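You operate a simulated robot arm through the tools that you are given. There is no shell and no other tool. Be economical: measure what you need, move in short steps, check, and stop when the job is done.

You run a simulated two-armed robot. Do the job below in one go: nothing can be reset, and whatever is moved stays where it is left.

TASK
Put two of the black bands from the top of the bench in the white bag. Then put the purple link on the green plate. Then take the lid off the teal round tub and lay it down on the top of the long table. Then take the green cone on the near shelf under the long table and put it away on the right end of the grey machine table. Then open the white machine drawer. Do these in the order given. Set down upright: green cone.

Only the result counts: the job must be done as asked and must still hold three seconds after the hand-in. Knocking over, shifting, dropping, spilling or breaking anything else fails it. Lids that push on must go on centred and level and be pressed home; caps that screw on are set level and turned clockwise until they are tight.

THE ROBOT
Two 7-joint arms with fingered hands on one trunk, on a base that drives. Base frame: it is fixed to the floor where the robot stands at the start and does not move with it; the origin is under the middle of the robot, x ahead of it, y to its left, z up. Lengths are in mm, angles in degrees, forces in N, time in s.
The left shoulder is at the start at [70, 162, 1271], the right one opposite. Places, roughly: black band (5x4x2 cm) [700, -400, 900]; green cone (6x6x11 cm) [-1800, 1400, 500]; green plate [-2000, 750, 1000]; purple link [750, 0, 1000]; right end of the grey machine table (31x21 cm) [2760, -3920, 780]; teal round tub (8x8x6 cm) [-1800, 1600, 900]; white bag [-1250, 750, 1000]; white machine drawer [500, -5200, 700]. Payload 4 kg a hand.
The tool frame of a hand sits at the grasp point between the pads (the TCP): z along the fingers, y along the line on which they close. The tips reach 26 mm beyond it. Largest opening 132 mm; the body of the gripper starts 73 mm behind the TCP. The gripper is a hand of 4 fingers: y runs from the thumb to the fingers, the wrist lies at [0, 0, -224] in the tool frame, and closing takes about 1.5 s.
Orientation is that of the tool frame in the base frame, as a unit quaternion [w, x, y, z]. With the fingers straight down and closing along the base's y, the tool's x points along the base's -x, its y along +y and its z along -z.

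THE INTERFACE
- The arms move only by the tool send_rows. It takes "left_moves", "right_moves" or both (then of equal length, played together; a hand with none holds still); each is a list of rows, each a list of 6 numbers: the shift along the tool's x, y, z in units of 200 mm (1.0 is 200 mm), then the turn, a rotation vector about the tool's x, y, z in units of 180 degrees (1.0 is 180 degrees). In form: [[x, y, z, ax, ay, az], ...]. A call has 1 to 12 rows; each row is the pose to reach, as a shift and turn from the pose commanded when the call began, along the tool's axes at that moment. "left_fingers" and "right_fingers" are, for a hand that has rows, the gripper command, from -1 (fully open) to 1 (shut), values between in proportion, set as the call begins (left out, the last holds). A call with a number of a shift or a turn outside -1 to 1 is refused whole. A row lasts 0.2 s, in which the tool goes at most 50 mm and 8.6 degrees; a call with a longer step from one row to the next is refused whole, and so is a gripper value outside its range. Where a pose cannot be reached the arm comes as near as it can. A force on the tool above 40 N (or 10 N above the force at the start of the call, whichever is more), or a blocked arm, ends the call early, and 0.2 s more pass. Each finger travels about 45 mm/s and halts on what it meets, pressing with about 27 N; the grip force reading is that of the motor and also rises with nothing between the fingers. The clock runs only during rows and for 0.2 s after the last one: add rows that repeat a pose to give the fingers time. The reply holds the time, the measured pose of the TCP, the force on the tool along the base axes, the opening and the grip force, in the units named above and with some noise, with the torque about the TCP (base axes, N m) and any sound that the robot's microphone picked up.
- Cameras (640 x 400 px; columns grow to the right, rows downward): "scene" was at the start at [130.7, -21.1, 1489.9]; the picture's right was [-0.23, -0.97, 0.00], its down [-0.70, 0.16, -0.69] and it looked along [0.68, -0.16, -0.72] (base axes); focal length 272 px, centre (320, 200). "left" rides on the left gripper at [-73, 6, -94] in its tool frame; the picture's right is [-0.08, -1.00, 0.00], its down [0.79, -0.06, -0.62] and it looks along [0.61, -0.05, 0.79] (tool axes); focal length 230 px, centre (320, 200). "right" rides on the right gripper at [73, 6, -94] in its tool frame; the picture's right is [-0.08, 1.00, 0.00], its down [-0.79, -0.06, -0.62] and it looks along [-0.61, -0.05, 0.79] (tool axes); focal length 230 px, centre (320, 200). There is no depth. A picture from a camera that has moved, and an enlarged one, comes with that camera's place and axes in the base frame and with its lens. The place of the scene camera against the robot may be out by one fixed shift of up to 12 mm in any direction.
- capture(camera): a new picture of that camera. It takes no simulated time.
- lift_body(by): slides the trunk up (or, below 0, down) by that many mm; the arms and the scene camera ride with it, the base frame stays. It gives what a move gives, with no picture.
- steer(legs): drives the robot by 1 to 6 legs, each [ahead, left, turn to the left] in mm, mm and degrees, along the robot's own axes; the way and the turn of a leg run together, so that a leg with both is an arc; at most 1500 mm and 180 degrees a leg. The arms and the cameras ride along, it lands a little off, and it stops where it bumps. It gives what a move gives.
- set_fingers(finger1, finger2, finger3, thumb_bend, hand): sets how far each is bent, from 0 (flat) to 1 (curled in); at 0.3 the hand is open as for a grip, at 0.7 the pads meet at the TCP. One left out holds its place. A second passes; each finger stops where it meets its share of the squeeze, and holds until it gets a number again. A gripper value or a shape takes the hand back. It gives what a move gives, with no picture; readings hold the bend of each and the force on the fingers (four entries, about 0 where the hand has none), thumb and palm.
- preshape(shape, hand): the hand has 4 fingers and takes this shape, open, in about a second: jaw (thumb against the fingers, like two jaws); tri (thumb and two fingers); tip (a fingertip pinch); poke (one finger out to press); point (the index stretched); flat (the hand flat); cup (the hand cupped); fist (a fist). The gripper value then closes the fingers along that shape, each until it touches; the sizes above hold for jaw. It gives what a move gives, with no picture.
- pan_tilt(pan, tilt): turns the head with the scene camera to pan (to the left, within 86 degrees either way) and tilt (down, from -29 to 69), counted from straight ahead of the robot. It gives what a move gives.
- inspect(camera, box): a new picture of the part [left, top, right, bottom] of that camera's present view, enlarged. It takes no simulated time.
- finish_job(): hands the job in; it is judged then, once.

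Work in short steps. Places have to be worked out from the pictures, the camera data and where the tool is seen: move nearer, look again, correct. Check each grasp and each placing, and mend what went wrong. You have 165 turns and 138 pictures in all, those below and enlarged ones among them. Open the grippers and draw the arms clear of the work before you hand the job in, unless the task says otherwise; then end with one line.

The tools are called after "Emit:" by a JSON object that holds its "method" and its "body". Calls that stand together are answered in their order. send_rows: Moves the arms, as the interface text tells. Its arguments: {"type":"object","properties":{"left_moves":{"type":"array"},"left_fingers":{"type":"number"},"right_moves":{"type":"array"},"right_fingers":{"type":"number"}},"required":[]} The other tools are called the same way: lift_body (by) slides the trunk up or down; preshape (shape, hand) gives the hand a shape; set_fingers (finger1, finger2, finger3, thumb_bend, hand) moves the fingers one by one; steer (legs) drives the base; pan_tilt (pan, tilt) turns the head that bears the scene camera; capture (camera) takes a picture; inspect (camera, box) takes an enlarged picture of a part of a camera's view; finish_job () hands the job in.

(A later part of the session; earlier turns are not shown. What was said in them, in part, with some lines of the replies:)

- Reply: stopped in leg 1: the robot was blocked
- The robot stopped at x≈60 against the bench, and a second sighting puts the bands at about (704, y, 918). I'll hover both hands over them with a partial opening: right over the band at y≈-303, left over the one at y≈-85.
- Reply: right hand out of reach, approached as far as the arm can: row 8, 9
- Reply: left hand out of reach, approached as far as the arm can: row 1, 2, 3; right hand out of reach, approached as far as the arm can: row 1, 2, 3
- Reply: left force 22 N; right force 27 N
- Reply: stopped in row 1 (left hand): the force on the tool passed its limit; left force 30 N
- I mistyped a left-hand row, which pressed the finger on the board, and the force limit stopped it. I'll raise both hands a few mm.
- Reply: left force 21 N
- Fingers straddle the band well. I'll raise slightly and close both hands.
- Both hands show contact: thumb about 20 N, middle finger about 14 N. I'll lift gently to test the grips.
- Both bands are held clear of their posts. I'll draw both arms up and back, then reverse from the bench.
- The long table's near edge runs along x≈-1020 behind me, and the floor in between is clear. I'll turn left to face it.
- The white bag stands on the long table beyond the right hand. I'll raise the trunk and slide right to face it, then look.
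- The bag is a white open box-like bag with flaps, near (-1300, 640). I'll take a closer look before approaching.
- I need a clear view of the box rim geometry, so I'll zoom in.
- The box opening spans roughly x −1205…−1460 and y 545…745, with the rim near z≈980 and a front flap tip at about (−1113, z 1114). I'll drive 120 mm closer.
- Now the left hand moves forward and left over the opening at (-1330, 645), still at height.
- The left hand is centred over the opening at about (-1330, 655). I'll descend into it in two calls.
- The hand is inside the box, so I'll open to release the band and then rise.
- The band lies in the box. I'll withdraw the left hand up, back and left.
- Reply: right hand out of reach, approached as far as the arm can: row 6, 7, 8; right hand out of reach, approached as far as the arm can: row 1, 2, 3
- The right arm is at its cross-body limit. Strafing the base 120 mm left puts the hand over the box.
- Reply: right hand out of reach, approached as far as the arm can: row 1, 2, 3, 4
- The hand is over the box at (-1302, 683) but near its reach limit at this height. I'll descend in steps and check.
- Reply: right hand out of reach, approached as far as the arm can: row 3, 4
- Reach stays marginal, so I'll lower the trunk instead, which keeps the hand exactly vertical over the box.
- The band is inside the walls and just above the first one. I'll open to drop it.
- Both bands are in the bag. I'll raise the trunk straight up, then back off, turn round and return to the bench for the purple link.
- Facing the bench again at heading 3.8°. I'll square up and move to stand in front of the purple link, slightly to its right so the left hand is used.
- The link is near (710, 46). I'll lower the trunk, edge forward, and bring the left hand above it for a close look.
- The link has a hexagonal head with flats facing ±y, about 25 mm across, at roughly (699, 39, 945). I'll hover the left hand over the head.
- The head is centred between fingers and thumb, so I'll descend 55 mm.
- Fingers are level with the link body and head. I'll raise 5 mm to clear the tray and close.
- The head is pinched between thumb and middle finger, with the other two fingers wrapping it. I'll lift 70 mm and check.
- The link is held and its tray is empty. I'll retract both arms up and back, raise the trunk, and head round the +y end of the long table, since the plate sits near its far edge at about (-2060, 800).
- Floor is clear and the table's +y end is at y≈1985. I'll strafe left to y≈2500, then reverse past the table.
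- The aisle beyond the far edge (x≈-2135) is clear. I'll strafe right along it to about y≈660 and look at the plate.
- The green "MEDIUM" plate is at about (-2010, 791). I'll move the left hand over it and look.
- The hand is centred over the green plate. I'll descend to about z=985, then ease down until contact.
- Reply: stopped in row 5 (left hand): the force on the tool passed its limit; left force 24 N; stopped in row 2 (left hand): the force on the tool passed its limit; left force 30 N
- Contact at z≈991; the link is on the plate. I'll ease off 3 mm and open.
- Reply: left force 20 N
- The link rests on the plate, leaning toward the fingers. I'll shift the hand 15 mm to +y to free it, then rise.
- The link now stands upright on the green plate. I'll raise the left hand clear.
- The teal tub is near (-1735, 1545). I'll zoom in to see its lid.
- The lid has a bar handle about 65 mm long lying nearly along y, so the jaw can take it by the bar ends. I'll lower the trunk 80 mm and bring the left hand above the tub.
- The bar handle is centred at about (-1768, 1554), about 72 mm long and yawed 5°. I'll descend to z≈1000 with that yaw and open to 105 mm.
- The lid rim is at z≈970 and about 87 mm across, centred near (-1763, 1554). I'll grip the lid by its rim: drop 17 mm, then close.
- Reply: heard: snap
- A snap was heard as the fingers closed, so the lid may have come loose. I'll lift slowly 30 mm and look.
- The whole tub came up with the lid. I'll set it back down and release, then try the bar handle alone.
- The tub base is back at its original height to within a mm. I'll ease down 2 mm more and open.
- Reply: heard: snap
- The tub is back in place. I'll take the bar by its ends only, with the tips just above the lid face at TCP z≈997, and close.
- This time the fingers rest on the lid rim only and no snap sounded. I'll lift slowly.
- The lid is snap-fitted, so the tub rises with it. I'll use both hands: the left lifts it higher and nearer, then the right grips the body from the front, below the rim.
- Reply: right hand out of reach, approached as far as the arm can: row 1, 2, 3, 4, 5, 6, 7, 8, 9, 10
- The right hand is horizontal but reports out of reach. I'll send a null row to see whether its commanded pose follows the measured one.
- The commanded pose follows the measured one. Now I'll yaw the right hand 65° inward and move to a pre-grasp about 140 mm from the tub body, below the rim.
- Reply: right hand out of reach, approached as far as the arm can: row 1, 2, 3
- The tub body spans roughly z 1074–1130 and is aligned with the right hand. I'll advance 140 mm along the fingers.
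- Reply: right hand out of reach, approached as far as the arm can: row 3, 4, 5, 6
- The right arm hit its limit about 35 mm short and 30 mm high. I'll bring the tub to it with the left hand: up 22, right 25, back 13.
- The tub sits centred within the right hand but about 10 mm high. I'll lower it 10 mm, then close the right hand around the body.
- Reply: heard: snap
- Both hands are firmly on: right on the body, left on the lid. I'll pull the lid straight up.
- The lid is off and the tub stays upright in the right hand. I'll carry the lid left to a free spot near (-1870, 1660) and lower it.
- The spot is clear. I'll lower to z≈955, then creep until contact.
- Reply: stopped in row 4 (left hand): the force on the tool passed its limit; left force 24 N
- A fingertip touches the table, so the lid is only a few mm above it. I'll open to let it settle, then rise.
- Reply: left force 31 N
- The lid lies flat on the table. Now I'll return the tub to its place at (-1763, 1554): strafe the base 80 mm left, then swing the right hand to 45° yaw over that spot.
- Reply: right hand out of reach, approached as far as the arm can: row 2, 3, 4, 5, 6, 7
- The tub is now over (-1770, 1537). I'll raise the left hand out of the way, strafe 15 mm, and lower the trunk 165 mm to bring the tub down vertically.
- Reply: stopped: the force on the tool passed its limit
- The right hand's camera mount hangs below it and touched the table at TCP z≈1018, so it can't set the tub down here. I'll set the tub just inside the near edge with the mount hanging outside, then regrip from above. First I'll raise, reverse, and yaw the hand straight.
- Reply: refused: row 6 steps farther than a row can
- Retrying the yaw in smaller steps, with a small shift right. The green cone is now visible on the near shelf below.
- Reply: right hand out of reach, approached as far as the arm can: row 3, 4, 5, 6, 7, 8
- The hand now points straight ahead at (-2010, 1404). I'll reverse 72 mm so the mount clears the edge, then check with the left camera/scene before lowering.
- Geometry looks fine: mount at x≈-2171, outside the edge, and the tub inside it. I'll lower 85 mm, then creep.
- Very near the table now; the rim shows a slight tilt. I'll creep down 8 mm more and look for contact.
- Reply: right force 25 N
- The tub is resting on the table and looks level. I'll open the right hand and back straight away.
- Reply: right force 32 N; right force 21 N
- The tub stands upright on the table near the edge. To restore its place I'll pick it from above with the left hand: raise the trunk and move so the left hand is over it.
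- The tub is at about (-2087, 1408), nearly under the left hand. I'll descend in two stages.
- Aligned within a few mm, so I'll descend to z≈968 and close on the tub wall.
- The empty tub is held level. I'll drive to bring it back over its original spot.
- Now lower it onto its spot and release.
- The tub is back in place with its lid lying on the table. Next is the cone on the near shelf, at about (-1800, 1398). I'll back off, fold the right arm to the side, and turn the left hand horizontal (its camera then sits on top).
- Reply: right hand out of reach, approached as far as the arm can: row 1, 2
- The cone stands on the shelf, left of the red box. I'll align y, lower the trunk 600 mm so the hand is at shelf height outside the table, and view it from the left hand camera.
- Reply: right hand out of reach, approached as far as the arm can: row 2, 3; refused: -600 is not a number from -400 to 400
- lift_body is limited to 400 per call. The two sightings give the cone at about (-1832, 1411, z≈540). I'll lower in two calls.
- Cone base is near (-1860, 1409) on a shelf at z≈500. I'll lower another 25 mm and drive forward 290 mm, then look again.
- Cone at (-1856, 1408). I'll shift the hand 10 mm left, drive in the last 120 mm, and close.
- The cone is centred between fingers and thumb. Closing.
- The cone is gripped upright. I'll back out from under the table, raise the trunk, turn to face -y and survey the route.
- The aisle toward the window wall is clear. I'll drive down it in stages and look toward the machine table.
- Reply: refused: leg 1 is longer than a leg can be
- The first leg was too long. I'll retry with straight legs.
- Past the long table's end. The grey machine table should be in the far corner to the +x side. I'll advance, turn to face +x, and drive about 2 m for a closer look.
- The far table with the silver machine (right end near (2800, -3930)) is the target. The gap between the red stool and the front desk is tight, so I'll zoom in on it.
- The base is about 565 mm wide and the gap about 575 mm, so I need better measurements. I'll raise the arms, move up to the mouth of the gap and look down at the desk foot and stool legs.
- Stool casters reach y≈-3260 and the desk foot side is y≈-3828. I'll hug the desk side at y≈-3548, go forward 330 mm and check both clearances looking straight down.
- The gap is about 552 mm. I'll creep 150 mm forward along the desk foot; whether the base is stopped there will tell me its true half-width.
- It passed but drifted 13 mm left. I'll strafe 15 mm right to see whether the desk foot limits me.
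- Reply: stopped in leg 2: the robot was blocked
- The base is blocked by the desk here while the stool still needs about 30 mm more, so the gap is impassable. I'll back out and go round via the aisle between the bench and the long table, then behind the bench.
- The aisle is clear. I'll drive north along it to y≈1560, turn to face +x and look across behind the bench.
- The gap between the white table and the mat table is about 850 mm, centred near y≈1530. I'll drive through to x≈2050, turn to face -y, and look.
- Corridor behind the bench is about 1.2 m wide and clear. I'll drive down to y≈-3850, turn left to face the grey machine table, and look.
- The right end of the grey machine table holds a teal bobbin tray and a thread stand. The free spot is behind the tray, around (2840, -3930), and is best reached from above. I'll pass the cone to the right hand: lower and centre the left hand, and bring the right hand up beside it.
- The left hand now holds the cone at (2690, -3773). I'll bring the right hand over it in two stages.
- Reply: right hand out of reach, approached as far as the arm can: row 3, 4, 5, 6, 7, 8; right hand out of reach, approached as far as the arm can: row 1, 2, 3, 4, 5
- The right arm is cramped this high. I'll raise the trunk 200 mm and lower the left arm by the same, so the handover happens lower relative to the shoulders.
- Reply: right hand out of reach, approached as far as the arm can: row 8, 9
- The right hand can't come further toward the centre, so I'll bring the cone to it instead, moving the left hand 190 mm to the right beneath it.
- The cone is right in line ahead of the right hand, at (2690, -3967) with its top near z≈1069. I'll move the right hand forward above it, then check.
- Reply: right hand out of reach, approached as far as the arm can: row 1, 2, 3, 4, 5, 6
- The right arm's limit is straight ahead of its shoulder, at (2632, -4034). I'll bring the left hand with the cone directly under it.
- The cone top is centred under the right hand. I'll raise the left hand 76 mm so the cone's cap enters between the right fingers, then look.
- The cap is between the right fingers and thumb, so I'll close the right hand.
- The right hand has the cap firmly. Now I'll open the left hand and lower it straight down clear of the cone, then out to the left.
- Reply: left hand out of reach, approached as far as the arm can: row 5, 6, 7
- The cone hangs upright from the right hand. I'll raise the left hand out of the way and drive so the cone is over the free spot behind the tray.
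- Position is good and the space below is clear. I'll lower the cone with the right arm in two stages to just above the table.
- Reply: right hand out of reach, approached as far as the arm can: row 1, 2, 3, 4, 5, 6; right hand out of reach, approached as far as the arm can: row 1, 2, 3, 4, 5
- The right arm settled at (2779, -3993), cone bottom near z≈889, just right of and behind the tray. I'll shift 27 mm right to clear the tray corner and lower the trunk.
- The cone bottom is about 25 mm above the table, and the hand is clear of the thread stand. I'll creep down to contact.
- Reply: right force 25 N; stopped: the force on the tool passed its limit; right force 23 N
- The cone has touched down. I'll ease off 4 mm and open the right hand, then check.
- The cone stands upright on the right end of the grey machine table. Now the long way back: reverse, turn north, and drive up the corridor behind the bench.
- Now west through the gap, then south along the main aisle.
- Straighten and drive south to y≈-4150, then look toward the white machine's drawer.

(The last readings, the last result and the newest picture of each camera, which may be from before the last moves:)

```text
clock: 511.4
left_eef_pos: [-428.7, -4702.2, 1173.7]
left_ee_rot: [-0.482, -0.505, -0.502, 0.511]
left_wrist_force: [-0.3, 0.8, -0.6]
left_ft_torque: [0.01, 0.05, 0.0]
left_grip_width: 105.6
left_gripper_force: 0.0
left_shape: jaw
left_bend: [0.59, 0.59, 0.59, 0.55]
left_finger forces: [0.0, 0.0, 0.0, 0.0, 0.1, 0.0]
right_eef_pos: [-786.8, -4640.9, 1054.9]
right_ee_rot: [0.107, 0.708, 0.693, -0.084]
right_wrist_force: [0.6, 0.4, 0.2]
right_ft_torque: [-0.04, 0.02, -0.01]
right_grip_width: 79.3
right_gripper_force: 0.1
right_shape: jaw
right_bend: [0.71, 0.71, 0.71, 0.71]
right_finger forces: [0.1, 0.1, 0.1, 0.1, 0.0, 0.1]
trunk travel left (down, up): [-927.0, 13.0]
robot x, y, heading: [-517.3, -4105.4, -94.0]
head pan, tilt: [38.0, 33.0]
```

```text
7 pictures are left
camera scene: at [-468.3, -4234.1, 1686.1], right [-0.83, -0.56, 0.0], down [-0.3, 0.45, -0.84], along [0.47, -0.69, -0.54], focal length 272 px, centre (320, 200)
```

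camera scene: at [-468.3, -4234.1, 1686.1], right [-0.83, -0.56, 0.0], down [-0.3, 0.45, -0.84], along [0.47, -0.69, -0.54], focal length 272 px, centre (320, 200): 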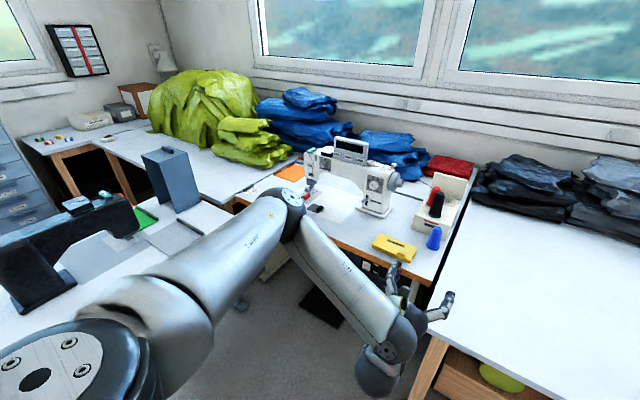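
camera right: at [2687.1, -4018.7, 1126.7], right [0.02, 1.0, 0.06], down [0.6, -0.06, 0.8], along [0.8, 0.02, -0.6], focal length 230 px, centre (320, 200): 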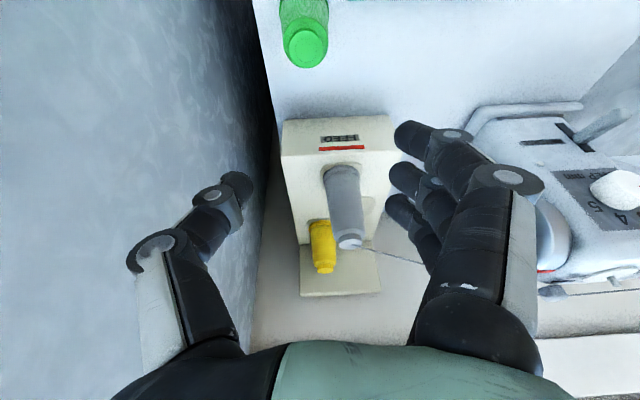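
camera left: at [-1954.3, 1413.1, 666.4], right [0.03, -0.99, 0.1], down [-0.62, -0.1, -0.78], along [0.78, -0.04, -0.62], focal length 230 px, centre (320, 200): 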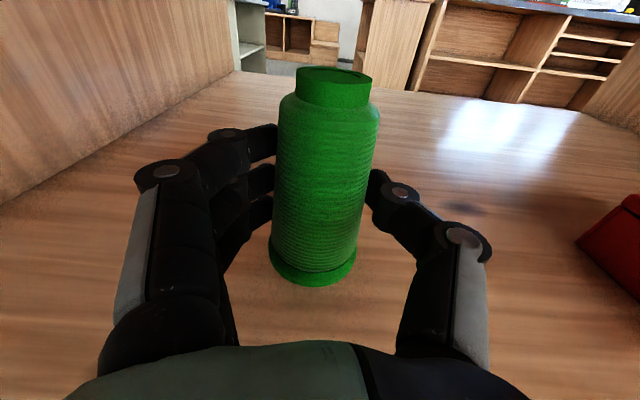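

The white machine table's front edge is at y≈-5113 and its drawer should sit near its left end, around x≈500, partly hidden by my arm. I'll fold the right arm back, approach at heading -60° and lower the trunk so the left hand is at drawer height.

Emit:
{"method": "send_rows", "body": {"right_moves": [[0.15, 0, -0.05, 0, 0.012, 0], [0.3, 0, -0.1, 0, 0.024, 0], [0.45, 0, -0.15, 0, 0.036, 0], [0.6, 0, -0.2, 0, 0.048, 0], [0.75, 0, -0.25, 0, 0.06, 0], [0.9, 0, -0.3, 0, 0.075, 0], [1.0, 0, -0.35, 0, 0.085, 0], [1.0, 0, -0.35, 0, 0.085, 0]]}}

Emit:
{"method": "steer", "body": {"legs": [[0, 0, 34], [600, 0, 0], [0, 190, 0]]}}

Emit:
{"method": "lift_body", "body": {"by": -400}}

Emit:
{"method": "capture", "body": {"camera": "left"}}

```text
clock: 513.2
left_eef_pos: [-428.1, -4701.5, 1173.0]
left_ee_rot: [-0.481, -0.506, -0.501, 0.511]
left_wrist_force: [-0.1, 0.3, 0.0]
left_ft_torque: [-0.01, 0.02, 0.01]
left_grip_width: 105.4
left_gripper_force: 0.0
left_shape: jaw
left_bend: [0.59, 0.59, 0.59, 0.55]
left_finger forces: [0.0, 0.0, 0.1, 0.1, 0.1, 0.1]
right_eef_pos: [-783.2, -4428.7, 1070.5]
right_ee_rot: [0.014, 0.712, 0.702, 0.011]
right_wrist_force: [-0.9, -0.1, 0.7]
right_ft_torque: [-0.01, -0.01, 0.01]
right_grip_width: 78.7
right_gripper_force: 0.0
right_shape: jaw
right_bend: [0.71, 0.71, 0.71, 0.71]
right_finger forces: [0.0, 0.1, 0.1, 0.0, 0.0, 0.0]
trunk travel left (down, up): [-927.0, 13.0]
robot x, y, heading: [-516.5, -4107.3, -94.2]
head pan, tilt: [38.0, 33.0]
```

```text
clock: 519.3
left_eef_pos: [345.4, -4987.5, 1172.8]
left_ee_rot: [0.61, 0.34, 0.625, -0.349]
left_wrist_force: [0.6, 0.4, -0.6]
left_ft_torque: [0.01, 0.01, 0.01]
left_grip_width: 105.4
left_gripper_force: 0.1
left_shape: jaw
left_bend: [0.59, 0.59, 0.59, 0.55]
left_finger forces: [0.1, 0.0, 0.1, 0.0, 0.0, 0.0]
right_eef_pos: [-101.2, -4955.1, 1069.1]
right_ee_rot: [0.011, 0.48, 0.877, 0.015]
right_wrist_force: [-0.3, -0.3, 0.3]
right_ft_torque: [-0.01, -0.06, -0.05]
right_grip_width: 78.8
right_gripper_force: 0.0
right_shape: jaw
right_bend: [0.71, 0.71, 0.71, 0.71]
right_finger forces: [0.0, 0.0, 0.0, 0.0, 0.1, 0.0]
trunk travel left (down, up): [-927.0, 13.0]
robot x, y, heading: [-52.2, -4537.7, -60.3]
head pan, tilt: [38.0, 33.0]
```

```text
clock: 523.2
left_eef_pos: [348.5, -4985.4, 773.3]
left_ee_rot: [0.608, 0.339, 0.626, -0.351]
left_wrist_force: [-1.0, 0.3, 0.3]
left_ft_torque: [-0.02, -0.04, 0.02]
left_grip_width: 105.1
left_gripper_force: 0.1
left_shape: jaw
left_bend: [0.59, 0.59, 0.59, 0.55]
left_finger forces: [0.0, 0.0, 0.0, 0.0, 0.0, 0.0]
right_eef_pos: [-98.8, -4952.6, 670.9]
right_ee_rot: [0.01, 0.481, 0.877, 0.014]
right_wrist_force: [0.2, 0.5, 0.8]
right_ft_torque: [0.01, 0.01, -0.02]
right_grip_width: 78.8
right_gripper_force: 0.0
right_shape: jaw
right_bend: [0.71, 0.71, 0.71, 0.71]
right_finger forces: [0.0, 0.0, 0.1, 0.0, 0.0, 0.0]
trunk travel left (down, up): [-527.0, 413.0]
robot x, y, heading: [-55.2, -4539.8, -60.3]
head pan, tilt: [38.0, 33.0]
```

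```text
6 pictures are left
camera left: at [305.7, -4901.8, 848.1], right [-0.85, -0.52, 0.1], down [-0.4, 0.49, -0.77], along [0.35, -0.7, -0.62], focal length 230 px, centre (320, 200)
```

left: 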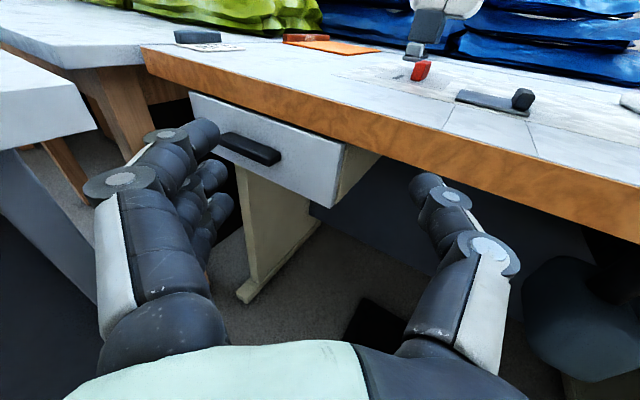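

The drawer's black bar handle is clear: centre about (525, -5105, 700), spanning x 474–585, with the front desk's corner close on its left. I'll keep the diagonal approach and roll the left hand 90° so it pinches the bar vertically.

Emit:
{"method": "send_rows", "body": {"left_moves": [[0, 0, 0, 0, 0, 0.042], [0, 0, 0, 0, 0, 0.084], [0, 0, 0, 0, 0, 0.126], [0, 0, 0, 0, 0, 0.168], [0, 0, 0, 0, 0, 0.21], [0, 0, 0, 0, 0, 0.252], [0, 0, 0, 0, 0, 0.294], [0, 0, 0, 0, 0, 0.336], [0, 0, 0, 0, 0, 0.378], [0, 0, 0, 0, 0, 0.42], [0, 0, 0, 0, 0, 0.46], [0, 0, 0, 0, 0, 0.5]], "left_fingers": -0.3}}

```text
clock: 525.8
left_eef_pos: [348.0, -4984.7, 773.1]
left_ee_rot: [0.678, 0.682, 0.202, 0.182]
left_wrist_force: [0.8, 0.8, 0.0]
left_ft_torque: [0.01, -0.03, -0.04]
left_grip_width: 86.4
left_gripper_force: 0.0
left_shape: jaw
left_bend: [0.7, 0.7, 0.7, 0.67]
left_finger forces: [0.1, 0.0, 0.1, 0.0, 0.0, 0.0]
right_eef_pos: [-98.2, -4953.6, 669.3]
right_ee_rot: [0.01, 0.48, 0.877, 0.014]
right_wrist_force: [0.8, 0.2, 0.4]
right_ft_torque: [0.04, -0.01, -0.01]
right_grip_width: 78.8
right_gripper_force: 0.1
right_shape: jaw
right_bend: [0.71, 0.71, 0.71, 0.71]
right_finger forces: [0.1, 0.0, 0.0, 0.0, 0.0, 0.1]
trunk travel left (down, up): [-527.0, 413.0]
robot x, y, heading: [-51.9, -4536.5, -60.5]
head pan, tilt: [38.0, 33.0]
```

The roll worked: fingers above, thumb below. Now I'll lower to handle height, strafe left 70 mm and advance 80 mm, then look.

Emit:
{"method": "lift_body", "body": {"by": -73}}

Emit:
{"method": "steer", "body": {"legs": [[0, 70, 0], [75, 0, 0]]}}

Emit:
{"method": "capture", "body": {"camera": "left"}}

```text
clock: 526.9
left_eef_pos: [348.9, -4985.2, 701.1]
left_ee_rot: [0.679, 0.682, 0.203, 0.182]
left_wrist_force: [0.3, 1.0, -0.6]
left_ft_torque: [0.04, 0.03, -0.02]
left_grip_width: 86.1
left_gripper_force: 0.0
left_shape: jaw
left_bend: [0.7, 0.7, 0.7, 0.67]
left_finger forces: [0.0, 0.0, 0.1, 0.0, 0.1, 0.0]
right_eef_pos: [-98.2, -4953.0, 597.2]
right_ee_rot: [0.01, 0.48, 0.877, 0.014]
right_wrist_force: [-0.2, -0.1, 0.0]
right_ft_torque: [0.01, 0.03, 0.01]
right_grip_width: 78.9
right_gripper_force: 0.1
right_shape: jaw
right_bend: [0.71, 0.71, 0.71, 0.71]
right_finger forces: [0.1, 0.0, 0.0, 0.0, 0.1, 0.0]
trunk travel left (down, up): [-454.0, 486.0]
robot x, y, heading: [-53.9, -4537.7, -60.3]
head pan, tilt: [38.0, 33.0]
```

```text
clock: 528.5
left_eef_pos: [446.9, -5015.6, 700.0]
left_ee_rot: [0.677, 0.683, 0.203, 0.183]
left_wrist_force: [0.1, -0.5, -0.1]
left_ft_torque: [-0.03, -0.03, 0.0]
left_grip_width: 86.3
left_gripper_force: 0.0
left_shape: jaw
left_bend: [0.7, 0.7, 0.7, 0.67]
left_finger forces: [0.0, 0.0, 0.0, 0.0, 0.0, 0.0]
right_eef_pos: [-0.4, -4983.1, 598.0]
right_ee_rot: [0.009, 0.481, 0.876, 0.015]
right_wrist_force: [0.8, -0.5, -0.5]
right_ft_torque: [0.02, 0.02, -0.01]
right_grip_width: 79.1
right_gripper_force: 0.1
right_shape: jaw
right_bend: [0.71, 0.71, 0.71, 0.71]
right_finger forces: [0.0, 0.1, 0.0, 0.0, 0.0, 0.0]
trunk travel left (down, up): [-454.0, 486.0]
robot x, y, heading: [45.7, -4566.8, -60.8]
head pan, tilt: [38.0, 33.0]
```

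```text
5 pictures are left
camera left: at [336.0, -4973.0, 709.1], right [-0.1, -0.04, -0.99], down [0.34, 0.94, -0.07], along [0.93, -0.35, -0.08], focal length 230 px, centre (320, 200)
```

left: 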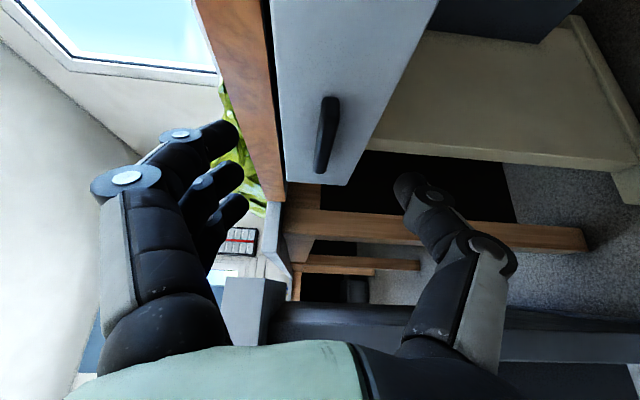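

The handle spans x≈467–584 at y≈-5103, z≈691. I'll lower 8 mm and advance 78 mm with the arm along the pointing direction.

Emit:
{"method": "send_rows", "body": {"left_moves": [[0, -0.04, 0.06, 0, 0, 0], [0, -0.04, 0.12, 0, 0, 0], [0, -0.04, 0.18, 0, 0, 0], [0, -0.04, 0.24, 0, 0, 0], [0, -0.04, 0.3, 0, 0, 0], [0, -0.04, 0.35, 0, 0, 0], [0, -0.04, 0.39, 0, 0, 0], [0, -0.04, 0.39, 0, 0, 0]]}}

Emit:
{"method": "capture", "body": {"camera": "left"}}

```text
clock: 530.3
left_eef_pos: [488.0, -5080.4, 691.3]
left_ee_rot: [0.678, 0.683, 0.203, 0.183]
left_wrist_force: [-0.3, 0.7, -0.1]
left_ft_torque: [0.01, -0.01, 0.01]
left_grip_width: 86.3
left_gripper_force: 0.1
left_shape: jaw
left_bend: [0.7, 0.7, 0.7, 0.67]
left_finger forces: [0.1, 0.1, 0.0, 0.1, 0.1, 0.1]
right_eef_pos: [-0.0, -4982.2, 596.9]
right_ee_rot: [0.01, 0.481, 0.877, 0.014]
right_wrist_force: [0.2, -0.3, 0.8]
right_ft_torque: [0.02, -0.01, 0.01]
right_grip_width: 79.1
right_gripper_force: 0.1
right_shape: jaw
right_bend: [0.71, 0.71, 0.71, 0.71]
right_finger forces: [0.0, 0.1, 0.0, 0.0, 0.0, 0.0]
trunk travel left (down, up): [-454.0, 486.0]
robot x, y, heading: [46.4, -4566.2, -60.6]
head pan, tilt: [38.0, 33.0]
```

```text
4 pictures are left
camera left: at [376.6, -5039.3, 700.9], right [-0.1, -0.04, -0.99], down [0.34, 0.94, -0.07], along [0.93, -0.35, -0.07], focal length 230 px, centre (320, 200)
```

left: 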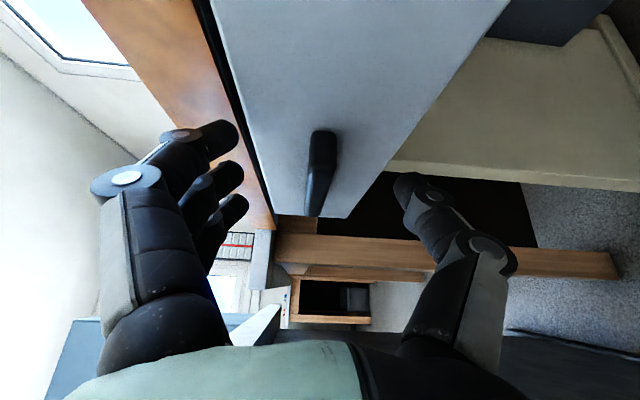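

The bar is centred between fingers and thumb. I'll advance 8 mm more and close.

Emit:
{"method": "send_rows", "body": {"left_moves": [[0, 0, 0.025, 0, 0, 0], [0, 0, 0.045, 0, 0, 0], [0, 0, 0.045, 0, 0, 0]]}}

Emit:
{"method": "send_rows", "body": {"left_moves": [[0, 0, 0, 0, 0, 0], [0, 0, 0, 0, 0, 0], [0, 0, 0, 0, 0, 0], [0, 0, 0, 0, 0, 0], [0, 0, 0, 0, 0, 0], [0, 0, 0, 0, 0, 0], [0, 0, 0, 0, 0, 0], [0, 0, 0, 0, 0, 0], [0, 0, 0, 0, 0, 0]], "left_fingers": 1}}

```text
clock: 531.1
left_eef_pos: [491.8, -5087.7, 690.8]
left_ee_rot: [0.679, 0.682, 0.202, 0.182]
left_wrist_force: [-0.7, 0.9, 0.4]
left_ft_torque: [-0.02, 0.02, 0.02]
left_grip_width: 86.1
left_gripper_force: 0.1
left_shape: jaw
left_bend: [0.7, 0.7, 0.7, 0.67]
left_finger forces: [0.1, 0.0, 0.0, 0.1, 0.0, 0.0]
right_eef_pos: [0.0, -4982.7, 596.4]
right_ee_rot: [0.01, 0.481, 0.877, 0.015]
right_wrist_force: [0.3, -0.4, 0.1]
right_ft_torque: [0.02, 0.0, 0.02]
right_grip_width: 78.9
right_gripper_force: 0.0
right_shape: jaw
right_bend: [0.71, 0.71, 0.71, 0.71]
right_finger forces: [0.0, 0.0, 0.0, 0.1, 0.1, 0.1]
trunk travel left (down, up): [-454.0, 486.0]
robot x, y, heading: [46.2, -4564.1, -60.6]
head pan, tilt: [38.0, 33.0]
```

```text
clock: 533.1
left_eef_pos: [492.3, -5087.5, 690.9]
left_ee_rot: [0.678, 0.683, 0.203, 0.181]
left_wrist_force: [-0.8, 1.2, 1.5]
left_ft_torque: [-0.21, -0.16, 0.06]
left_grip_width: 20.0
left_gripper_force: 27.0
left_shape: jaw
left_bend: [0.72, 0.71, 0.71, 0.7]
left_finger forces: [7.5, 7.8, 9.7, 0.0, 23.0, 0.0]
right_eef_pos: [-0.8, -4981.9, 596.6]
right_ee_rot: [0.01, 0.481, 0.877, 0.014]
right_wrist_force: [0.4, -0.1, 0.9]
right_ft_torque: [-0.01, 0.0, 0.0]
right_grip_width: 78.9
right_gripper_force: 0.0
right_shape: jaw
right_bend: [0.71, 0.71, 0.71, 0.71]
right_finger forces: [0.1, 0.0, 0.0, 0.1, 0.0, 0.0]
trunk travel left (down, up): [-454.0, 486.0]
robot x, y, heading: [43.9, -4567.0, -60.6]
head pan, tilt: [38.0, 33.0]
```

All three fingers and the thumb grip the bar. I'll pull the drawer straight out (+y) with the base, 60 mm first.

Emit:
{"method": "steer", "body": {"legs": [[-52, 29.5, 0]]}}

Emit:
{"method": "capture", "body": {"camera": "left"}}

```text
clock: 534.1
left_eef_pos: [492.5, -5027.0, 691.7]
left_ee_rot: [0.678, 0.683, 0.203, 0.183]
left_wrist_force: [1.9, 0.2, -1.2]
left_ft_torque: [-0.13, -0.16, 0.04]
left_grip_width: 19.6
left_gripper_force: 27.3
left_shape: jaw
left_bend: [0.72, 0.71, 0.71, 0.7]
left_finger forces: [7.4, 8.4, 9.9, 0.0, 25.7, 0.1]
right_eef_pos: [-0.4, -4920.4, 598.5]
right_ee_rot: [0.01, 0.48, 0.877, 0.013]
right_wrist_force: [-0.1, 0.1, 0.2]
right_ft_torque: [0.01, 0.04, 0.01]
right_grip_width: 79.0
right_gripper_force: 0.0
right_shape: jaw
right_bend: [0.71, 0.71, 0.71, 0.71]
right_finger forces: [0.0, 0.1, 0.0, 0.0, 0.0, 0.0]
trunk travel left (down, up): [-454.0, 486.0]
robot x, y, heading: [45.5, -4511.4, -60.4]
head pan, tilt: [38.0, 33.0]
```

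```text
3 pictures are left
camera left: at [381.0, -4985.5, 701.1], right [-0.1, -0.04, -0.99], down [0.34, 0.94, -0.07], along [0.93, -0.35, -0.07], focal length 230 px, centre (320, 200)
```

left: 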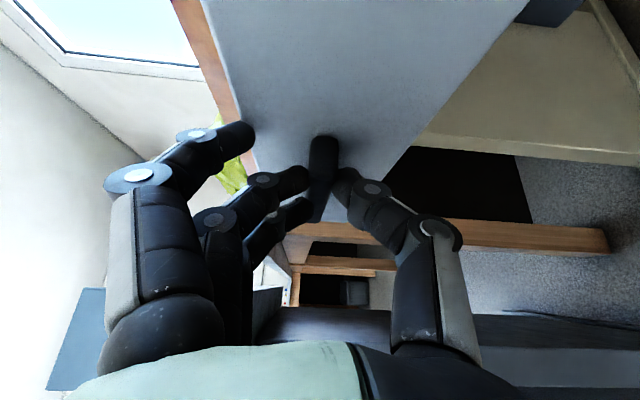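

The drawer is sliding out with the hand. I'll pull another 55 mm, staying clear of the desk corner.

Emit:
{"method": "steer", "body": {"legs": [[-48, 27, 0]]}}

```text
clock: 535.0
left_eef_pos: [492.3, -4972.2, 691.3]
left_ee_rot: [0.678, 0.682, 0.204, 0.183]
left_wrist_force: [4.7, -1.1, -0.8]
left_ft_torque: [-0.17, -0.09, 0.12]
left_grip_width: 19.4
left_gripper_force: 27.0
left_shape: jaw
left_bend: [0.72, 0.71, 0.71, 0.7]
left_finger forces: [7.5, 8.4, 10.4, 0.0, 25.0, 0.1]
right_eef_pos: [-0.9, -4867.1, 596.9]
right_ee_rot: [0.01, 0.48, 0.877, 0.014]
right_wrist_force: [0.3, 0.6, 0.9]
right_ft_torque: [-0.03, -0.01, -0.01]
right_grip_width: 78.9
right_gripper_force: 0.0
right_shape: jaw
right_bend: [0.71, 0.71, 0.71, 0.71]
right_finger forces: [0.0, 0.0, 0.0, 0.0, 0.0, 0.1]
trunk travel left (down, up): [-454.0, 486.0]
robot x, y, heading: [41.5, -4450.0, -60.6]
head pan, tilt: [38.0, 33.0]
```

115 mm open. There is a little room left, so I'll pull 15 mm more and then release.

Emit:
{"method": "steer", "body": {"legs": [[-14, 8, 0]]}}

Emit:
{"method": "send_rows", "body": {"left_moves": [[0, 0, 0, 0, 0, 0], [0, 0, 0, 0, 0, 0], [0, 0, 0, 0, 0, 0], [0, 0, 0, 0, 0, 0], [0, 0, 0, 0, 0, 0], [0, 0, 0, 0, 0, 0]], "left_fingers": -0.2}}

Emit:
{"method": "steer", "body": {"legs": [[-90, 0, 0]]}}

Emit:
{"method": "capture", "body": {"camera": "left"}}

```text
clock: 535.8
left_eef_pos: [492.7, -4956.2, 691.9]
left_ee_rot: [0.678, 0.682, 0.204, 0.183]
left_wrist_force: [2.6, -0.4, 0.2]
left_ft_torque: [-0.16, -0.12, 0.12]
left_grip_width: 19.8
left_gripper_force: 26.9
left_shape: jaw
left_bend: [0.72, 0.71, 0.7, 0.7]
left_finger forces: [7.9, 8.6, 10.7, 0.0, 24.7, 0.1]
right_eef_pos: [-1.2, -4851.0, 597.5]
right_ee_rot: [0.009, 0.479, 0.877, 0.014]
right_wrist_force: [1.1, 0.1, 0.7]
right_ft_torque: [-0.01, -0.01, 0.01]
right_grip_width: 78.7
right_gripper_force: 0.0
right_shape: jaw
right_bend: [0.71, 0.71, 0.71, 0.71]
right_finger forces: [0.0, 0.0, 0.0, 0.0, 0.0, 0.0]
trunk travel left (down, up): [-454.0, 486.0]
robot x, y, heading: [42.7, -4435.2, -60.6]
head pan, tilt: [38.0, 33.0]
```

```text
clock: 537.2
left_eef_pos: [491.0, -4956.0, 691.0]
left_ee_rot: [0.678, 0.682, 0.204, 0.182]
left_wrist_force: [0.6, 0.6, -1.1]
left_ft_torque: [0.02, 0.01, -0.02]
left_grip_width: 78.6
left_gripper_force: 0.1
left_shape: jaw
left_bend: [0.71, 0.71, 0.71, 0.71]
left_finger forces: [0.0, 0.0, 0.0, 0.0, 0.1, 0.0]
right_eef_pos: [-1.6, -4851.4, 597.6]
right_ee_rot: [0.01, 0.48, 0.877, 0.015]
right_wrist_force: [1.0, 0.2, 0.3]
right_ft_torque: [0.01, 0.0, -0.04]
right_grip_width: 78.9
right_gripper_force: 0.1
right_shape: jaw
right_bend: [0.71, 0.71, 0.71, 0.71]
right_finger forces: [0.0, 0.0, 0.0, 0.1, 0.0, 0.1]
trunk travel left (down, up): [-454.0, 486.0]
robot x, y, heading: [46.2, -4435.1, -60.2]
head pan, tilt: [38.0, 33.0]
```

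```text
clock: 538.3
left_eef_pos: [447.2, -4878.7, 690.1]
left_ee_rot: [0.679, 0.682, 0.203, 0.183]
left_wrist_force: [0.1, 0.6, 0.5]
left_ft_torque: [-0.05, 0.03, 0.03]
left_grip_width: 79.0
left_gripper_force: 0.1
left_shape: jaw
left_bend: [0.71, 0.71, 0.71, 0.71]
left_finger forces: [0.0, 0.0, 0.0, 0.0, 0.0, 0.0]
right_eef_pos: [-45.5, -4773.7, 597.4]
right_ee_rot: [0.01, 0.481, 0.877, 0.014]
right_wrist_force: [0.3, 0.2, 0.3]
right_ft_torque: [0.0, 0.02, 0.0]
right_grip_width: 78.9
right_gripper_force: 0.1
right_shape: jaw
right_bend: [0.71, 0.71, 0.71, 0.71]
right_finger forces: [0.1, 0.1, 0.1, 0.0, 0.1, 0.1]
trunk travel left (down, up): [-454.0, 486.0]
robot x, y, heading: [-2.7, -4360.6, -60.7]
head pan, tilt: [38.0, 33.0]
```

```text
2 pictures are left
camera left: at [336.7, -4836.9, 701.5], right [-0.09, -0.04, -0.99], down [0.34, 0.94, -0.07], along [0.94, -0.35, -0.07], focal length 230 px, centre (320, 200)
```

left: 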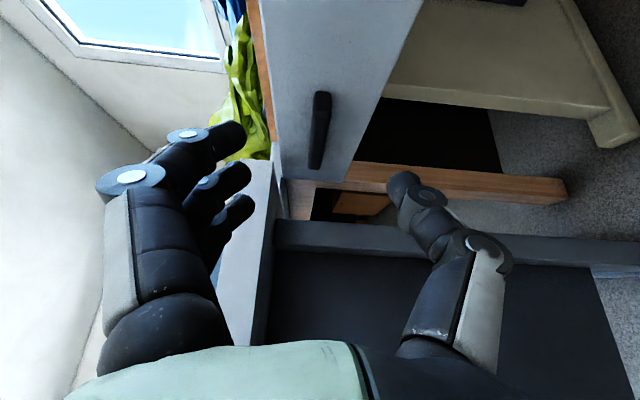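

The drawer is out about 130 mm and the hand is free. I'll back away, raise up, and take one look from above at the opening.

Emit:
{"method": "steer", "body": {"legs": [[-150, 0, 0]]}}

Emit:
{"method": "lift_body", "body": {"by": 400}}

Emit:
{"method": "pan_tilt", "body": {"pan": 12, "tilt": 45}}

Emit:
{"method": "capture", "body": {"camera": "scene"}}

```text
clock: 539.7
left_eef_pos: [373.5, -4752.6, 691.3]
left_ee_rot: [0.679, 0.682, 0.201, 0.181]
left_wrist_force: [0.2, 0.3, 0.3]
left_ft_torque: [0.02, 0.05, 0.0]
left_grip_width: 78.7
left_gripper_force: 0.1
left_shape: jaw
left_bend: [0.71, 0.71, 0.71, 0.71]
left_finger forces: [0.0, 0.0, 0.0, 0.0, 0.0, 0.0]
right_eef_pos: [-119.2, -4643.9, 597.1]
right_ee_rot: [0.011, 0.482, 0.876, 0.014]
right_wrist_force: [-0.7, -0.2, -0.2]
right_ft_torque: [-0.03, -0.04, -0.02]
right_grip_width: 78.7
right_gripper_force: 0.2
right_shape: jaw
right_bend: [0.71, 0.71, 0.71, 0.71]
right_finger forces: [0.0, 0.0, 0.0, 0.0, 0.0, 0.0]
trunk travel left (down, up): [-454.0, 486.0]
robot x, y, heading: [-75.8, -4230.2, -60.8]
head pan, tilt: [38.0, 33.0]
```

```text
clock: 543.5
left_eef_pos: [374.2, -4752.7, 1090.7]
left_ee_rot: [0.679, 0.682, 0.201, 0.182]
left_wrist_force: [0.3, 1.4, 0.1]
left_ft_torque: [0.0, 0.03, 0.02]
left_grip_width: 78.7
left_gripper_force: 0.1
left_shape: jaw
left_bend: [0.71, 0.71, 0.71, 0.71]
left_finger forces: [0.0, 0.0, 0.0, 0.0, 0.0, 0.0]
right_eef_pos: [-120.3, -4646.0, 996.5]
right_ee_rot: [0.01, 0.481, 0.877, 0.014]
right_wrist_force: [0.4, -0.3, -0.4]
right_ft_torque: [-0.03, 0.01, 0.01]
right_grip_width: 78.9
right_gripper_force: 0.1
right_shape: jaw
right_bend: [0.71, 0.71, 0.71, 0.71]
right_finger forces: [0.0, 0.0, 0.0, 0.0, 0.0, 0.0]
trunk travel left (down, up): [-854.0, 86.0]
robot x, y, heading: [-71.6, -4231.6, -60.6]
head pan, tilt: [38.0, 33.0]
```

```text
clock: 544.4
left_eef_pos: [373.5, -4751.7, 1091.4]
left_ee_rot: [0.678, 0.683, 0.203, 0.181]
left_wrist_force: [0.4, 0.0, -0.2]
left_ft_torque: [0.0, 0.01, -0.02]
left_grip_width: 79.0
left_gripper_force: 0.0
left_shape: jaw
left_bend: [0.71, 0.71, 0.71, 0.71]
left_finger forces: [0.0, 0.0, 0.1, 0.0, 0.0, 0.1]
right_eef_pos: [-118.6, -4644.8, 997.0]
right_ee_rot: [0.01, 0.482, 0.876, 0.014]
right_wrist_force: [1.2, -0.2, 0.1]
right_ft_torque: [-0.02, 0.02, 0.03]
right_grip_width: 78.8
right_gripper_force: 0.1
right_shape: jaw
right_bend: [0.71, 0.71, 0.71, 0.71]
right_finger forces: [0.0, 0.1, 0.1, 0.1, 0.0, 0.0]
trunk travel left (down, up): [-854.0, 86.0]
robot x, y, heading: [-73.4, -4229.5, -60.7]
head pan, tilt: [12.0, 45.0]
```

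```text
1 pictures are left
camera scene: at [7.6, -4336.9, 1595.2], right [-0.75, -0.66, 0.0], down [-0.47, 0.53, -0.71], along [0.47, -0.53, -0.71], focal length 272 px, centre (320, 200)
```

scene: 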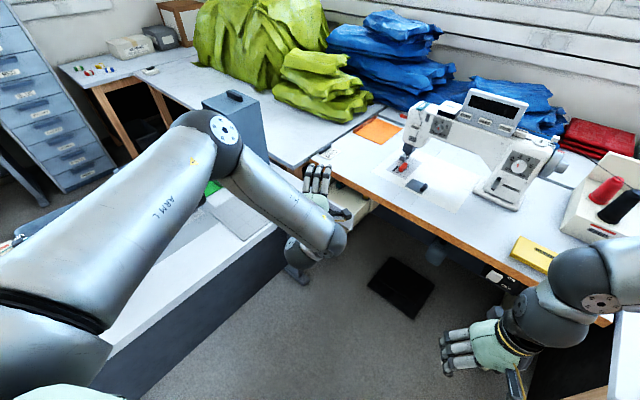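

The drawer is clearly open about 130 mm, but I'd like it further out to be safe. I'll regrip near the right end of the handle, away from the desk corner, and pull more.

Emit:
{"method": "lift_body", "body": {"by": -400}}

Emit:
{"method": "steer", "body": {"legs": [[0, -9, 0], [200, 0, 0]]}}

```text
clock: 548.2
left_eef_pos: [374.7, -4752.9, 691.3]
left_ee_rot: [0.678, 0.683, 0.202, 0.182]
left_wrist_force: [0.2, 0.3, 0.1]
left_ft_torque: [0.01, 0.0, 0.02]
left_grip_width: 78.6
left_gripper_force: 0.0
left_shape: jaw
left_bend: [0.71, 0.71, 0.71, 0.71]
left_finger forces: [0.0, 0.0, 0.0, 0.0, 0.0, 0.0]
right_eef_pos: [-120.2, -4644.5, 595.8]
right_ee_rot: [0.01, 0.481, 0.876, 0.014]
right_wrist_force: [1.1, 0.0, -0.2]
right_ft_torque: [0.01, -0.03, -0.01]
right_grip_width: 78.7
right_gripper_force: 0.1
right_shape: jaw
right_bend: [0.71, 0.71, 0.71, 0.71]
right_finger forces: [0.0, 0.0, 0.1, 0.0, 0.0, 0.1]
trunk travel left (down, up): [-454.0, 486.0]
robot x, y, heading: [-74.8, -4229.0, -60.5]
head pan, tilt: [12.0, 45.0]
```

```text
clock: 550.2
left_eef_pos: [467.5, -4928.4, 690.5]
left_ee_rot: [0.678, 0.682, 0.205, 0.183]
left_wrist_force: [1.1, 0.0, -1.1]
left_ft_torque: [-0.03, 0.04, 0.03]
left_grip_width: 78.7
left_gripper_force: 0.1
left_shape: jaw
left_bend: [0.71, 0.71, 0.71, 0.71]
left_finger forces: [0.0, 0.1, 0.1, 0.1, 0.0, 0.1]
right_eef_pos: [-26.2, -4824.2, 596.8]
right_ee_rot: [0.01, 0.479, 0.877, 0.015]
right_wrist_force: [-0.1, 0.8, -0.7]
right_ft_torque: [0.02, 0.01, -0.01]
right_grip_width: 79.0
right_gripper_force: 0.1
right_shape: jaw
right_bend: [0.71, 0.71, 0.71, 0.71]
right_finger forces: [0.0, 0.0, 0.0, 0.0, 0.1, 0.0]
trunk travel left (down, up): [-454.0, 486.0]
robot x, y, heading: [16.2, -4409.2, -60.1]
head pan, tilt: [12.0, 45.0]
```

Advance the last 29 mm with the arm and close on the bar.

Emit:
{"method": "send_rows", "body": {"left_moves": [[0, 0, 0.05, 0, 0, 0], [0, 0, 0.1, 0, 0, 0], [0, 0, 0.145, 0, 0, 0], [0, 0, 0.145, 0, 0, 0]]}}

Emit:
{"method": "send_rows", "body": {"left_moves": [[0, 0, 0, 0, 0, 0], [0, 0, 0, 0, 0, 0], [0, 0, 0, 0, 0, 0], [0, 0, 0, 0, 0, 0], [0, 0, 0, 0, 0, 0], [0, 0, 0, 0, 0, 0], [0, 0, 0, 0, 0, 0], [0, 0, 0, 0, 0, 0], [0, 0, 0, 0, 0, 0]], "left_fingers": 1}}

```text
clock: 551.2
left_eef_pos: [473.9, -4942.7, 695.6]
left_ee_rot: [0.677, 0.682, 0.205, 0.184]
left_wrist_force: [0.3, -0.4, 0.7]
left_ft_torque: [0.02, 0.03, 0.01]
left_grip_width: 78.6
left_gripper_force: 0.0
left_shape: jaw
left_bend: [0.71, 0.71, 0.71, 0.71]
left_finger forces: [0.1, 0.0, 0.0, 0.0, 0.0, 0.0]
left hand out of reach, approached as far as the arm can: row 2, 3, 4
right_eef_pos: [-26.1, -4824.8, 597.3]
right_ee_rot: [0.01, 0.48, 0.877, 0.014]
right_wrist_force: [0.8, 1.0, 0.0]
right_ft_torque: [-0.02, 0.0, 0.0]
right_grip_width: 79.1
right_gripper_force: 0.1
right_shape: jaw
right_bend: [0.71, 0.71, 0.71, 0.71]
right_finger forces: [0.1, 0.0, 0.0, 0.0, 0.0, 0.0]
trunk travel left (down, up): [-454.0, 486.0]
robot x, y, heading: [18.0, -4408.3, -60.3]
head pan, tilt: [12.0, 45.0]
```

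```text
clock: 553.2
left_eef_pos: [473.5, -4942.1, 694.6]
left_ee_rot: [0.676, 0.684, 0.205, 0.183]
left_wrist_force: [-2.5, 1.3, -10.3]
left_ft_torque: [0.18, 0.08, -0.02]
left_grip_width: 0.1
left_gripper_force: 27.1
left_shape: jaw
left_bend: [0.68, 0.62, 0.68, 0.7]
left_finger forces: [0.1, 13.8, 0.0, 0.0, 21.7, 0.0]
right_eef_pos: [-26.3, -4824.8, 596.9]
right_ee_rot: [0.009, 0.479, 0.878, 0.015]
right_wrist_force: [-0.9, 0.1, 0.6]
right_ft_torque: [-0.01, 0.01, -0.02]
right_grip_width: 78.9
right_gripper_force: 0.1
right_shape: jaw
right_bend: [0.71, 0.71, 0.71, 0.71]
right_finger forces: [0.0, 0.1, 0.0, 0.0, 0.0, 0.1]
trunk travel left (down, up): [-454.0, 486.0]
robot x, y, heading: [19.3, -4411.7, -60.5]
head pan, tilt: [12.0, 45.0]
```

The fingers closed short of the bar. I'll reopen, drive 15 mm forward, lower 4 mm and close again.

Emit:
{"method": "send_rows", "body": {"left_moves": [[0, 0, -0.01, 0, 0, 0], [0, -0.02, -0.01, 0, 0, 0], [0, -0.02, -0.01, 0, 0, 0], [0, -0.02, -0.01, 0, 0, 0], [0, -0.02, -0.01, 0, 0, 0], [0, -0.02, -0.01, 0, 0, 0]], "left_fingers": -0.2}}

Emit:
{"method": "steer", "body": {"legs": [[17, 0, 0]]}}

Emit:
{"method": "send_rows", "body": {"left_moves": [[0, 0, 0, 0, 0, 0], [0, 0, 0, 0, 0, 0], [0, 0, 0, 0, 0, 0], [0, 0, 0, 0, 0, 0], [0, 0, 0, 0, 0, 0], [0, 0, 0, 0, 0, 0], [0, 0, 0, 0, 0, 0], [0, 0, 0, 0, 0, 0]], "left_fingers": 1}}

```text
clock: 554.6
left_eef_pos: [473.4, -4940.6, 691.6]
left_ee_rot: [0.678, 0.682, 0.203, 0.183]
left_wrist_force: [0.8, 0.5, 0.0]
left_ft_torque: [-0.01, 0.0, -0.01]
left_grip_width: 79.1
left_gripper_force: 0.2
left_shape: jaw
left_bend: [0.71, 0.71, 0.71, 0.71]
left_finger forces: [0.0, 0.0, 0.0, 0.0, 0.0, 0.0]
right_eef_pos: [-26.4, -4824.4, 597.2]
right_ee_rot: [0.01, 0.479, 0.878, 0.014]
right_wrist_force: [-0.3, 0.5, 0.8]
right_ft_torque: [-0.02, -0.01, -0.02]
right_grip_width: 78.9
right_gripper_force: 0.1
right_shape: jaw
right_bend: [0.71, 0.71, 0.71, 0.71]
right_finger forces: [0.1, 0.0, 0.0, 0.0, 0.0, 0.0]
trunk travel left (down, up): [-454.0, 486.0]
robot x, y, heading: [17.6, -4410.7, -60.2]
head pan, tilt: [12.0, 45.0]
```

```text
clock: 555.4
left_eef_pos: [481.6, -4955.1, 691.9]
left_ee_rot: [0.677, 0.683, 0.204, 0.183]
left_wrist_force: [-0.1, -0.3, -0.3]
left_ft_torque: [-0.02, 0.0, -0.02]
left_grip_width: 79.2
left_gripper_force: 0.1
left_shape: jaw
left_bend: [0.71, 0.71, 0.71, 0.71]
left_finger forces: [0.0, 0.1, 0.0, 0.0, 0.0, 0.1]
right_eef_pos: [-17.4, -4840.1, 596.0]
right_ee_rot: [0.009, 0.48, 0.877, 0.015]
right_wrist_force: [-0.3, -0.6, -0.3]
right_ft_torque: [0.03, 0.02, -0.01]
right_grip_width: 79.0
right_gripper_force: 0.0
right_shape: jaw
right_bend: [0.71, 0.71, 0.71, 0.71]
right_finger forces: [0.0, 0.0, 0.0, 0.1, 0.0, 0.0]
trunk travel left (down, up): [-454.0, 486.0]
robot x, y, heading: [24.9, -4425.7, -60.4]
head pan, tilt: [12.0, 45.0]
```

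```text
clock: 557.1
left_eef_pos: [481.5, -4955.1, 691.5]
left_ee_rot: [0.678, 0.682, 0.203, 0.183]
left_wrist_force: [-0.4, 1.2, -2.7]
left_ft_torque: [-0.01, -0.31, 0.09]
left_grip_width: 5.1
left_gripper_force: 27.2
left_shape: jaw
left_bend: [0.68, 0.71, 0.68, 0.7]
left_finger forces: [0.0, 8.6, 11.7, 0.0, 22.7, 0.0]
right_eef_pos: [-18.3, -4838.1, 597.0]
right_ee_rot: [0.01, 0.479, 0.878, 0.014]
right_wrist_force: [-0.2, 0.5, 0.0]
right_ft_torque: [-0.01, 0.01, -0.01]
right_grip_width: 78.9
right_gripper_force: 0.1
right_shape: jaw
right_bend: [0.71, 0.71, 0.71, 0.71]
right_finger forces: [0.0, 0.0, 0.0, 0.1, 0.0, 0.1]
trunk travel left (down, up): [-454.0, 486.0]
robot x, y, heading: [27.0, -4424.1, -60.3]
head pan, tilt: [12.0, 45.0]
```

Two fingers and the thumb hold the bar end. I'll pull 40 mm more in +y and watch the grip.

Emit:
{"method": "steer", "body": {"legs": [[-35, 20, 0]]}}

```text
clock: 558.0
left_eef_pos: [481.0, -4914.2, 692.2]
left_ee_rot: [0.677, 0.683, 0.204, 0.183]
left_wrist_force: [-3.2, -1.0, -6.0]
left_ft_torque: [0.04, -0.24, -0.04]
left_grip_width: 4.6
left_gripper_force: 27.3
left_shape: jaw
left_bend: [0.68, 0.71, 0.67, 0.7]
left_finger forces: [0.1, 9.0, 10.0, 0.0, 24.8, 0.0]
right_eef_pos: [-18.3, -4799.1, 597.9]
right_ee_rot: [0.01, 0.48, 0.877, 0.013]
right_wrist_force: [0.3, -0.4, 0.2]
right_ft_torque: [-0.02, 0.03, -0.03]
right_grip_width: 78.8
right_gripper_force: 0.0
right_shape: jaw
right_bend: [0.71, 0.71, 0.71, 0.71]
right_finger forces: [0.0, 0.0, 0.1, 0.1, 0.0, 0.1]
trunk travel left (down, up): [-454.0, 486.0]
robot x, y, heading: [27.9, -4381.4, -60.4]
head pan, tilt: [12.0, 45.0]
```

The drawer followed to about 170 mm with no resistance. I'll release, back away, raise the arms, and use the last picture to confirm.

Emit:
{"method": "send_rows", "body": {"left_moves": [[0, 0, 0, 0, 0, 0], [0, 0, 0, 0, 0, 0], [0, 0, 0, 0, 0, 0], [0, 0, 0, 0, 0, 0], [0, 0, 0, 0, 0, 0], [0, 0, 0, 0, 0, 0], [0, 0, 0, 0, 0, 0]], "left_fingers": -0.3}}

Emit:
{"method": "steer", "body": {"legs": [[-110, 0, 0]]}}

Emit:
{"method": "capture", "body": {"camera": "left"}}

```text
clock: 559.6
left_eef_pos: [480.8, -4915.2, 691.7]
left_ee_rot: [0.678, 0.682, 0.204, 0.183]
left_wrist_force: [-0.1, 0.0, 0.6]
left_ft_torque: [0.04, 0.02, -0.02]
left_grip_width: 85.8
left_gripper_force: 0.1
left_shape: jaw
left_bend: [0.7, 0.7, 0.7, 0.67]
left_finger forces: [0.0, 0.0, 0.0, 0.1, 0.0, 0.0]
right_eef_pos: [-18.0, -4799.1, 597.2]
right_ee_rot: [0.01, 0.479, 0.878, 0.014]
right_wrist_force: [-0.3, 0.1, 0.0]
right_ft_torque: [0.02, 0.0, 0.01]
right_grip_width: 79.1
right_gripper_force: 0.1
right_shape: jaw
right_bend: [0.71, 0.71, 0.71, 0.71]
right_finger forces: [0.0, 0.0, 0.0, 0.0, 0.1, 0.1]
trunk travel left (down, up): [-454.0, 486.0]
robot x, y, heading: [28.9, -4382.7, -60.2]
head pan, tilt: [12.0, 45.0]
```

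```text
clock: 560.8
left_eef_pos: [424.0, -4817.1, 692.8]
left_ee_rot: [0.678, 0.682, 0.204, 0.183]
left_wrist_force: [0.3, -0.1, -0.1]
left_ft_torque: [0.0, 0.07, -0.01]
left_grip_width: 85.5
left_gripper_force: 0.0
left_shape: jaw
left_bend: [0.7, 0.7, 0.7, 0.67]
left_finger forces: [0.0, 0.0, 0.1, 0.0, 0.1, 0.0]
right_eef_pos: [-74.7, -4702.3, 597.2]
right_ee_rot: [0.01, 0.48, 0.877, 0.014]
right_wrist_force: [-0.9, 0.6, 0.1]
right_ft_torque: [0.0, -0.04, 0.01]
right_grip_width: 78.8
right_gripper_force: 0.1
right_shape: jaw
right_bend: [0.71, 0.71, 0.71, 0.71]
right_finger forces: [0.0, 0.0, 0.0, 0.0, 0.0, 0.0]
trunk travel left (down, up): [-454.0, 486.0]
robot x, y, heading: [-28.9, -4286.4, -60.5]
head pan, tilt: [12.0, 45.0]
```

```text
0 pictures are left
camera left: at [313.7, -4777.2, 702.6], right [-0.1, -0.04, -0.99], down [0.34, 0.94, -0.07], along [0.94, -0.35, -0.07], focal length 230 px, centre (320, 200)
```

left: 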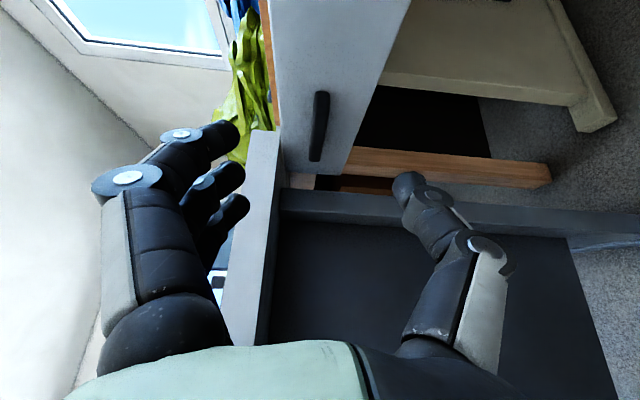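

The handle now sits at y≈-4934, so the drawer is open about 170 mm. I'll back off, raise the arms clear and hand in.

Emit:
{"method": "steer", "body": {"legs": [[-250, 0, 0]]}}

Emit:
{"method": "lift_body", "body": {"by": 400}}

Emit:
{"method": "send_rows", "body": {"left_moves": [[0, 0, 0, 0, 0, 0], [0, 0, 0, 0, 0, 0], [0, 0, 0, 0, 0, 0]], "right_moves": [[0, 0, 0, 0, 0, 0], [0, 0, 0, 0, 0, 0], [0, 0, 0, 0, 0, 0]], "left_fingers": -1, "right_fingers": -1}}

Emit:
{"method": "finish_job", "body": {}}

```text
clock: 562.6
left_eef_pos: [305.0, -4600.5, 693.2]
left_ee_rot: [0.677, 0.682, 0.205, 0.184]
left_wrist_force: [-0.1, 0.6, 0.5]
left_ft_torque: [0.02, -0.02, 0.01]
left_grip_width: 85.7
left_gripper_force: 0.0
left_shape: jaw
left_bend: [0.7, 0.7, 0.7, 0.67]
left_finger forces: [0.0, 0.0, 0.0, 0.1, 0.0, 0.0]
right_eef_pos: [-195.7, -4487.1, 598.2]
right_ee_rot: [0.01, 0.479, 0.878, 0.015]
right_wrist_force: [-0.9, -0.4, 0.4]
right_ft_torque: [-0.01, 0.0, 0.0]
right_grip_width: 78.7
right_gripper_force: 0.0
right_shape: jaw
right_bend: [0.71, 0.71, 0.71, 0.71]
right_finger forces: [0.1, 0.0, 0.0, 0.0, 0.1, 0.0]
trunk travel left (down, up): [-454.0, 486.0]
robot x, y, heading: [-153.5, -4069.3, -60.2]
head pan, tilt: [12.0, 45.0]
```

```text
clock: 566.5
left_eef_pos: [304.4, -4602.6, 1092.2]
left_ee_rot: [0.678, 0.682, 0.204, 0.185]
left_wrist_force: [-0.7, -0.5, 0.2]
left_ft_torque: [0.01, -0.01, 0.02]
left_grip_width: 85.8
left_gripper_force: 0.1
left_shape: jaw
left_bend: [0.7, 0.7, 0.7, 0.67]
left_finger forces: [0.0, 0.1, 0.1, 0.0, 0.0, 0.1]
right_eef_pos: [-195.9, -4486.9, 998.0]
right_ee_rot: [0.01, 0.479, 0.878, 0.015]
right_wrist_force: [-0.4, -0.3, -0.7]
right_ft_torque: [-0.01, -0.01, 0.02]
right_grip_width: 79.0
right_gripper_force: 0.1
right_shape: jaw
right_bend: [0.71, 0.71, 0.71, 0.71]
right_finger forces: [0.0, 0.0, 0.0, 0.1, 0.0, 0.0]
trunk travel left (down, up): [-854.0, 86.0]
robot x, y, heading: [-149.8, -4068.9, -60.2]
head pan, tilt: [12.0, 45.0]
```

```text
clock: 567.3
left_eef_pos: [304.7, -4602.6, 1091.7]
left_ee_rot: [0.677, 0.682, 0.205, 0.185]
left_wrist_force: [-0.7, 0.6, 0.9]
left_ft_torque: [0.01, -0.01, 0.01]
left_grip_width: 132.0
left_gripper_force: 0.1
left_shape: jaw
left_bend: [0.3, 0.3, 0.3, 0.3]
left_finger forces: [0.0, 0.0, 0.1, 0.0, 0.0, 0.1]
right_eef_pos: [-195.2, -4486.8, 997.1]
right_ee_rot: [0.01, 0.479, 0.878, 0.014]
right_wrist_force: [0.3, -0.4, 0.0]
right_ft_torque: [-0.01, -0.02, 0.02]
right_grip_width: 131.9
right_gripper_force: 0.0
right_shape: jaw
right_bend: [0.3, 0.3, 0.3, 0.3]
right_finger forces: [0.0, 0.1, 0.0, 0.0, 0.0, 0.0]
trunk travel left (down, up): [-854.0, 86.0]
robot x, y, heading: [-152.6, -4071.1, -60.3]
head pan, tilt: [12.0, 45.0]
```

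```text
The job is handed in.
```

All five steps are done in order and handed in: two black bands are in the white bag, the purple link is on the green plate, the teal tub's lid lies on the long table, the green cone stands upright on the right end of the grey machine table, and the white machine drawer is open about 170 mm; along the way the tub was lifted and put back within a few mm of its place, and the base bumped the front desk once.
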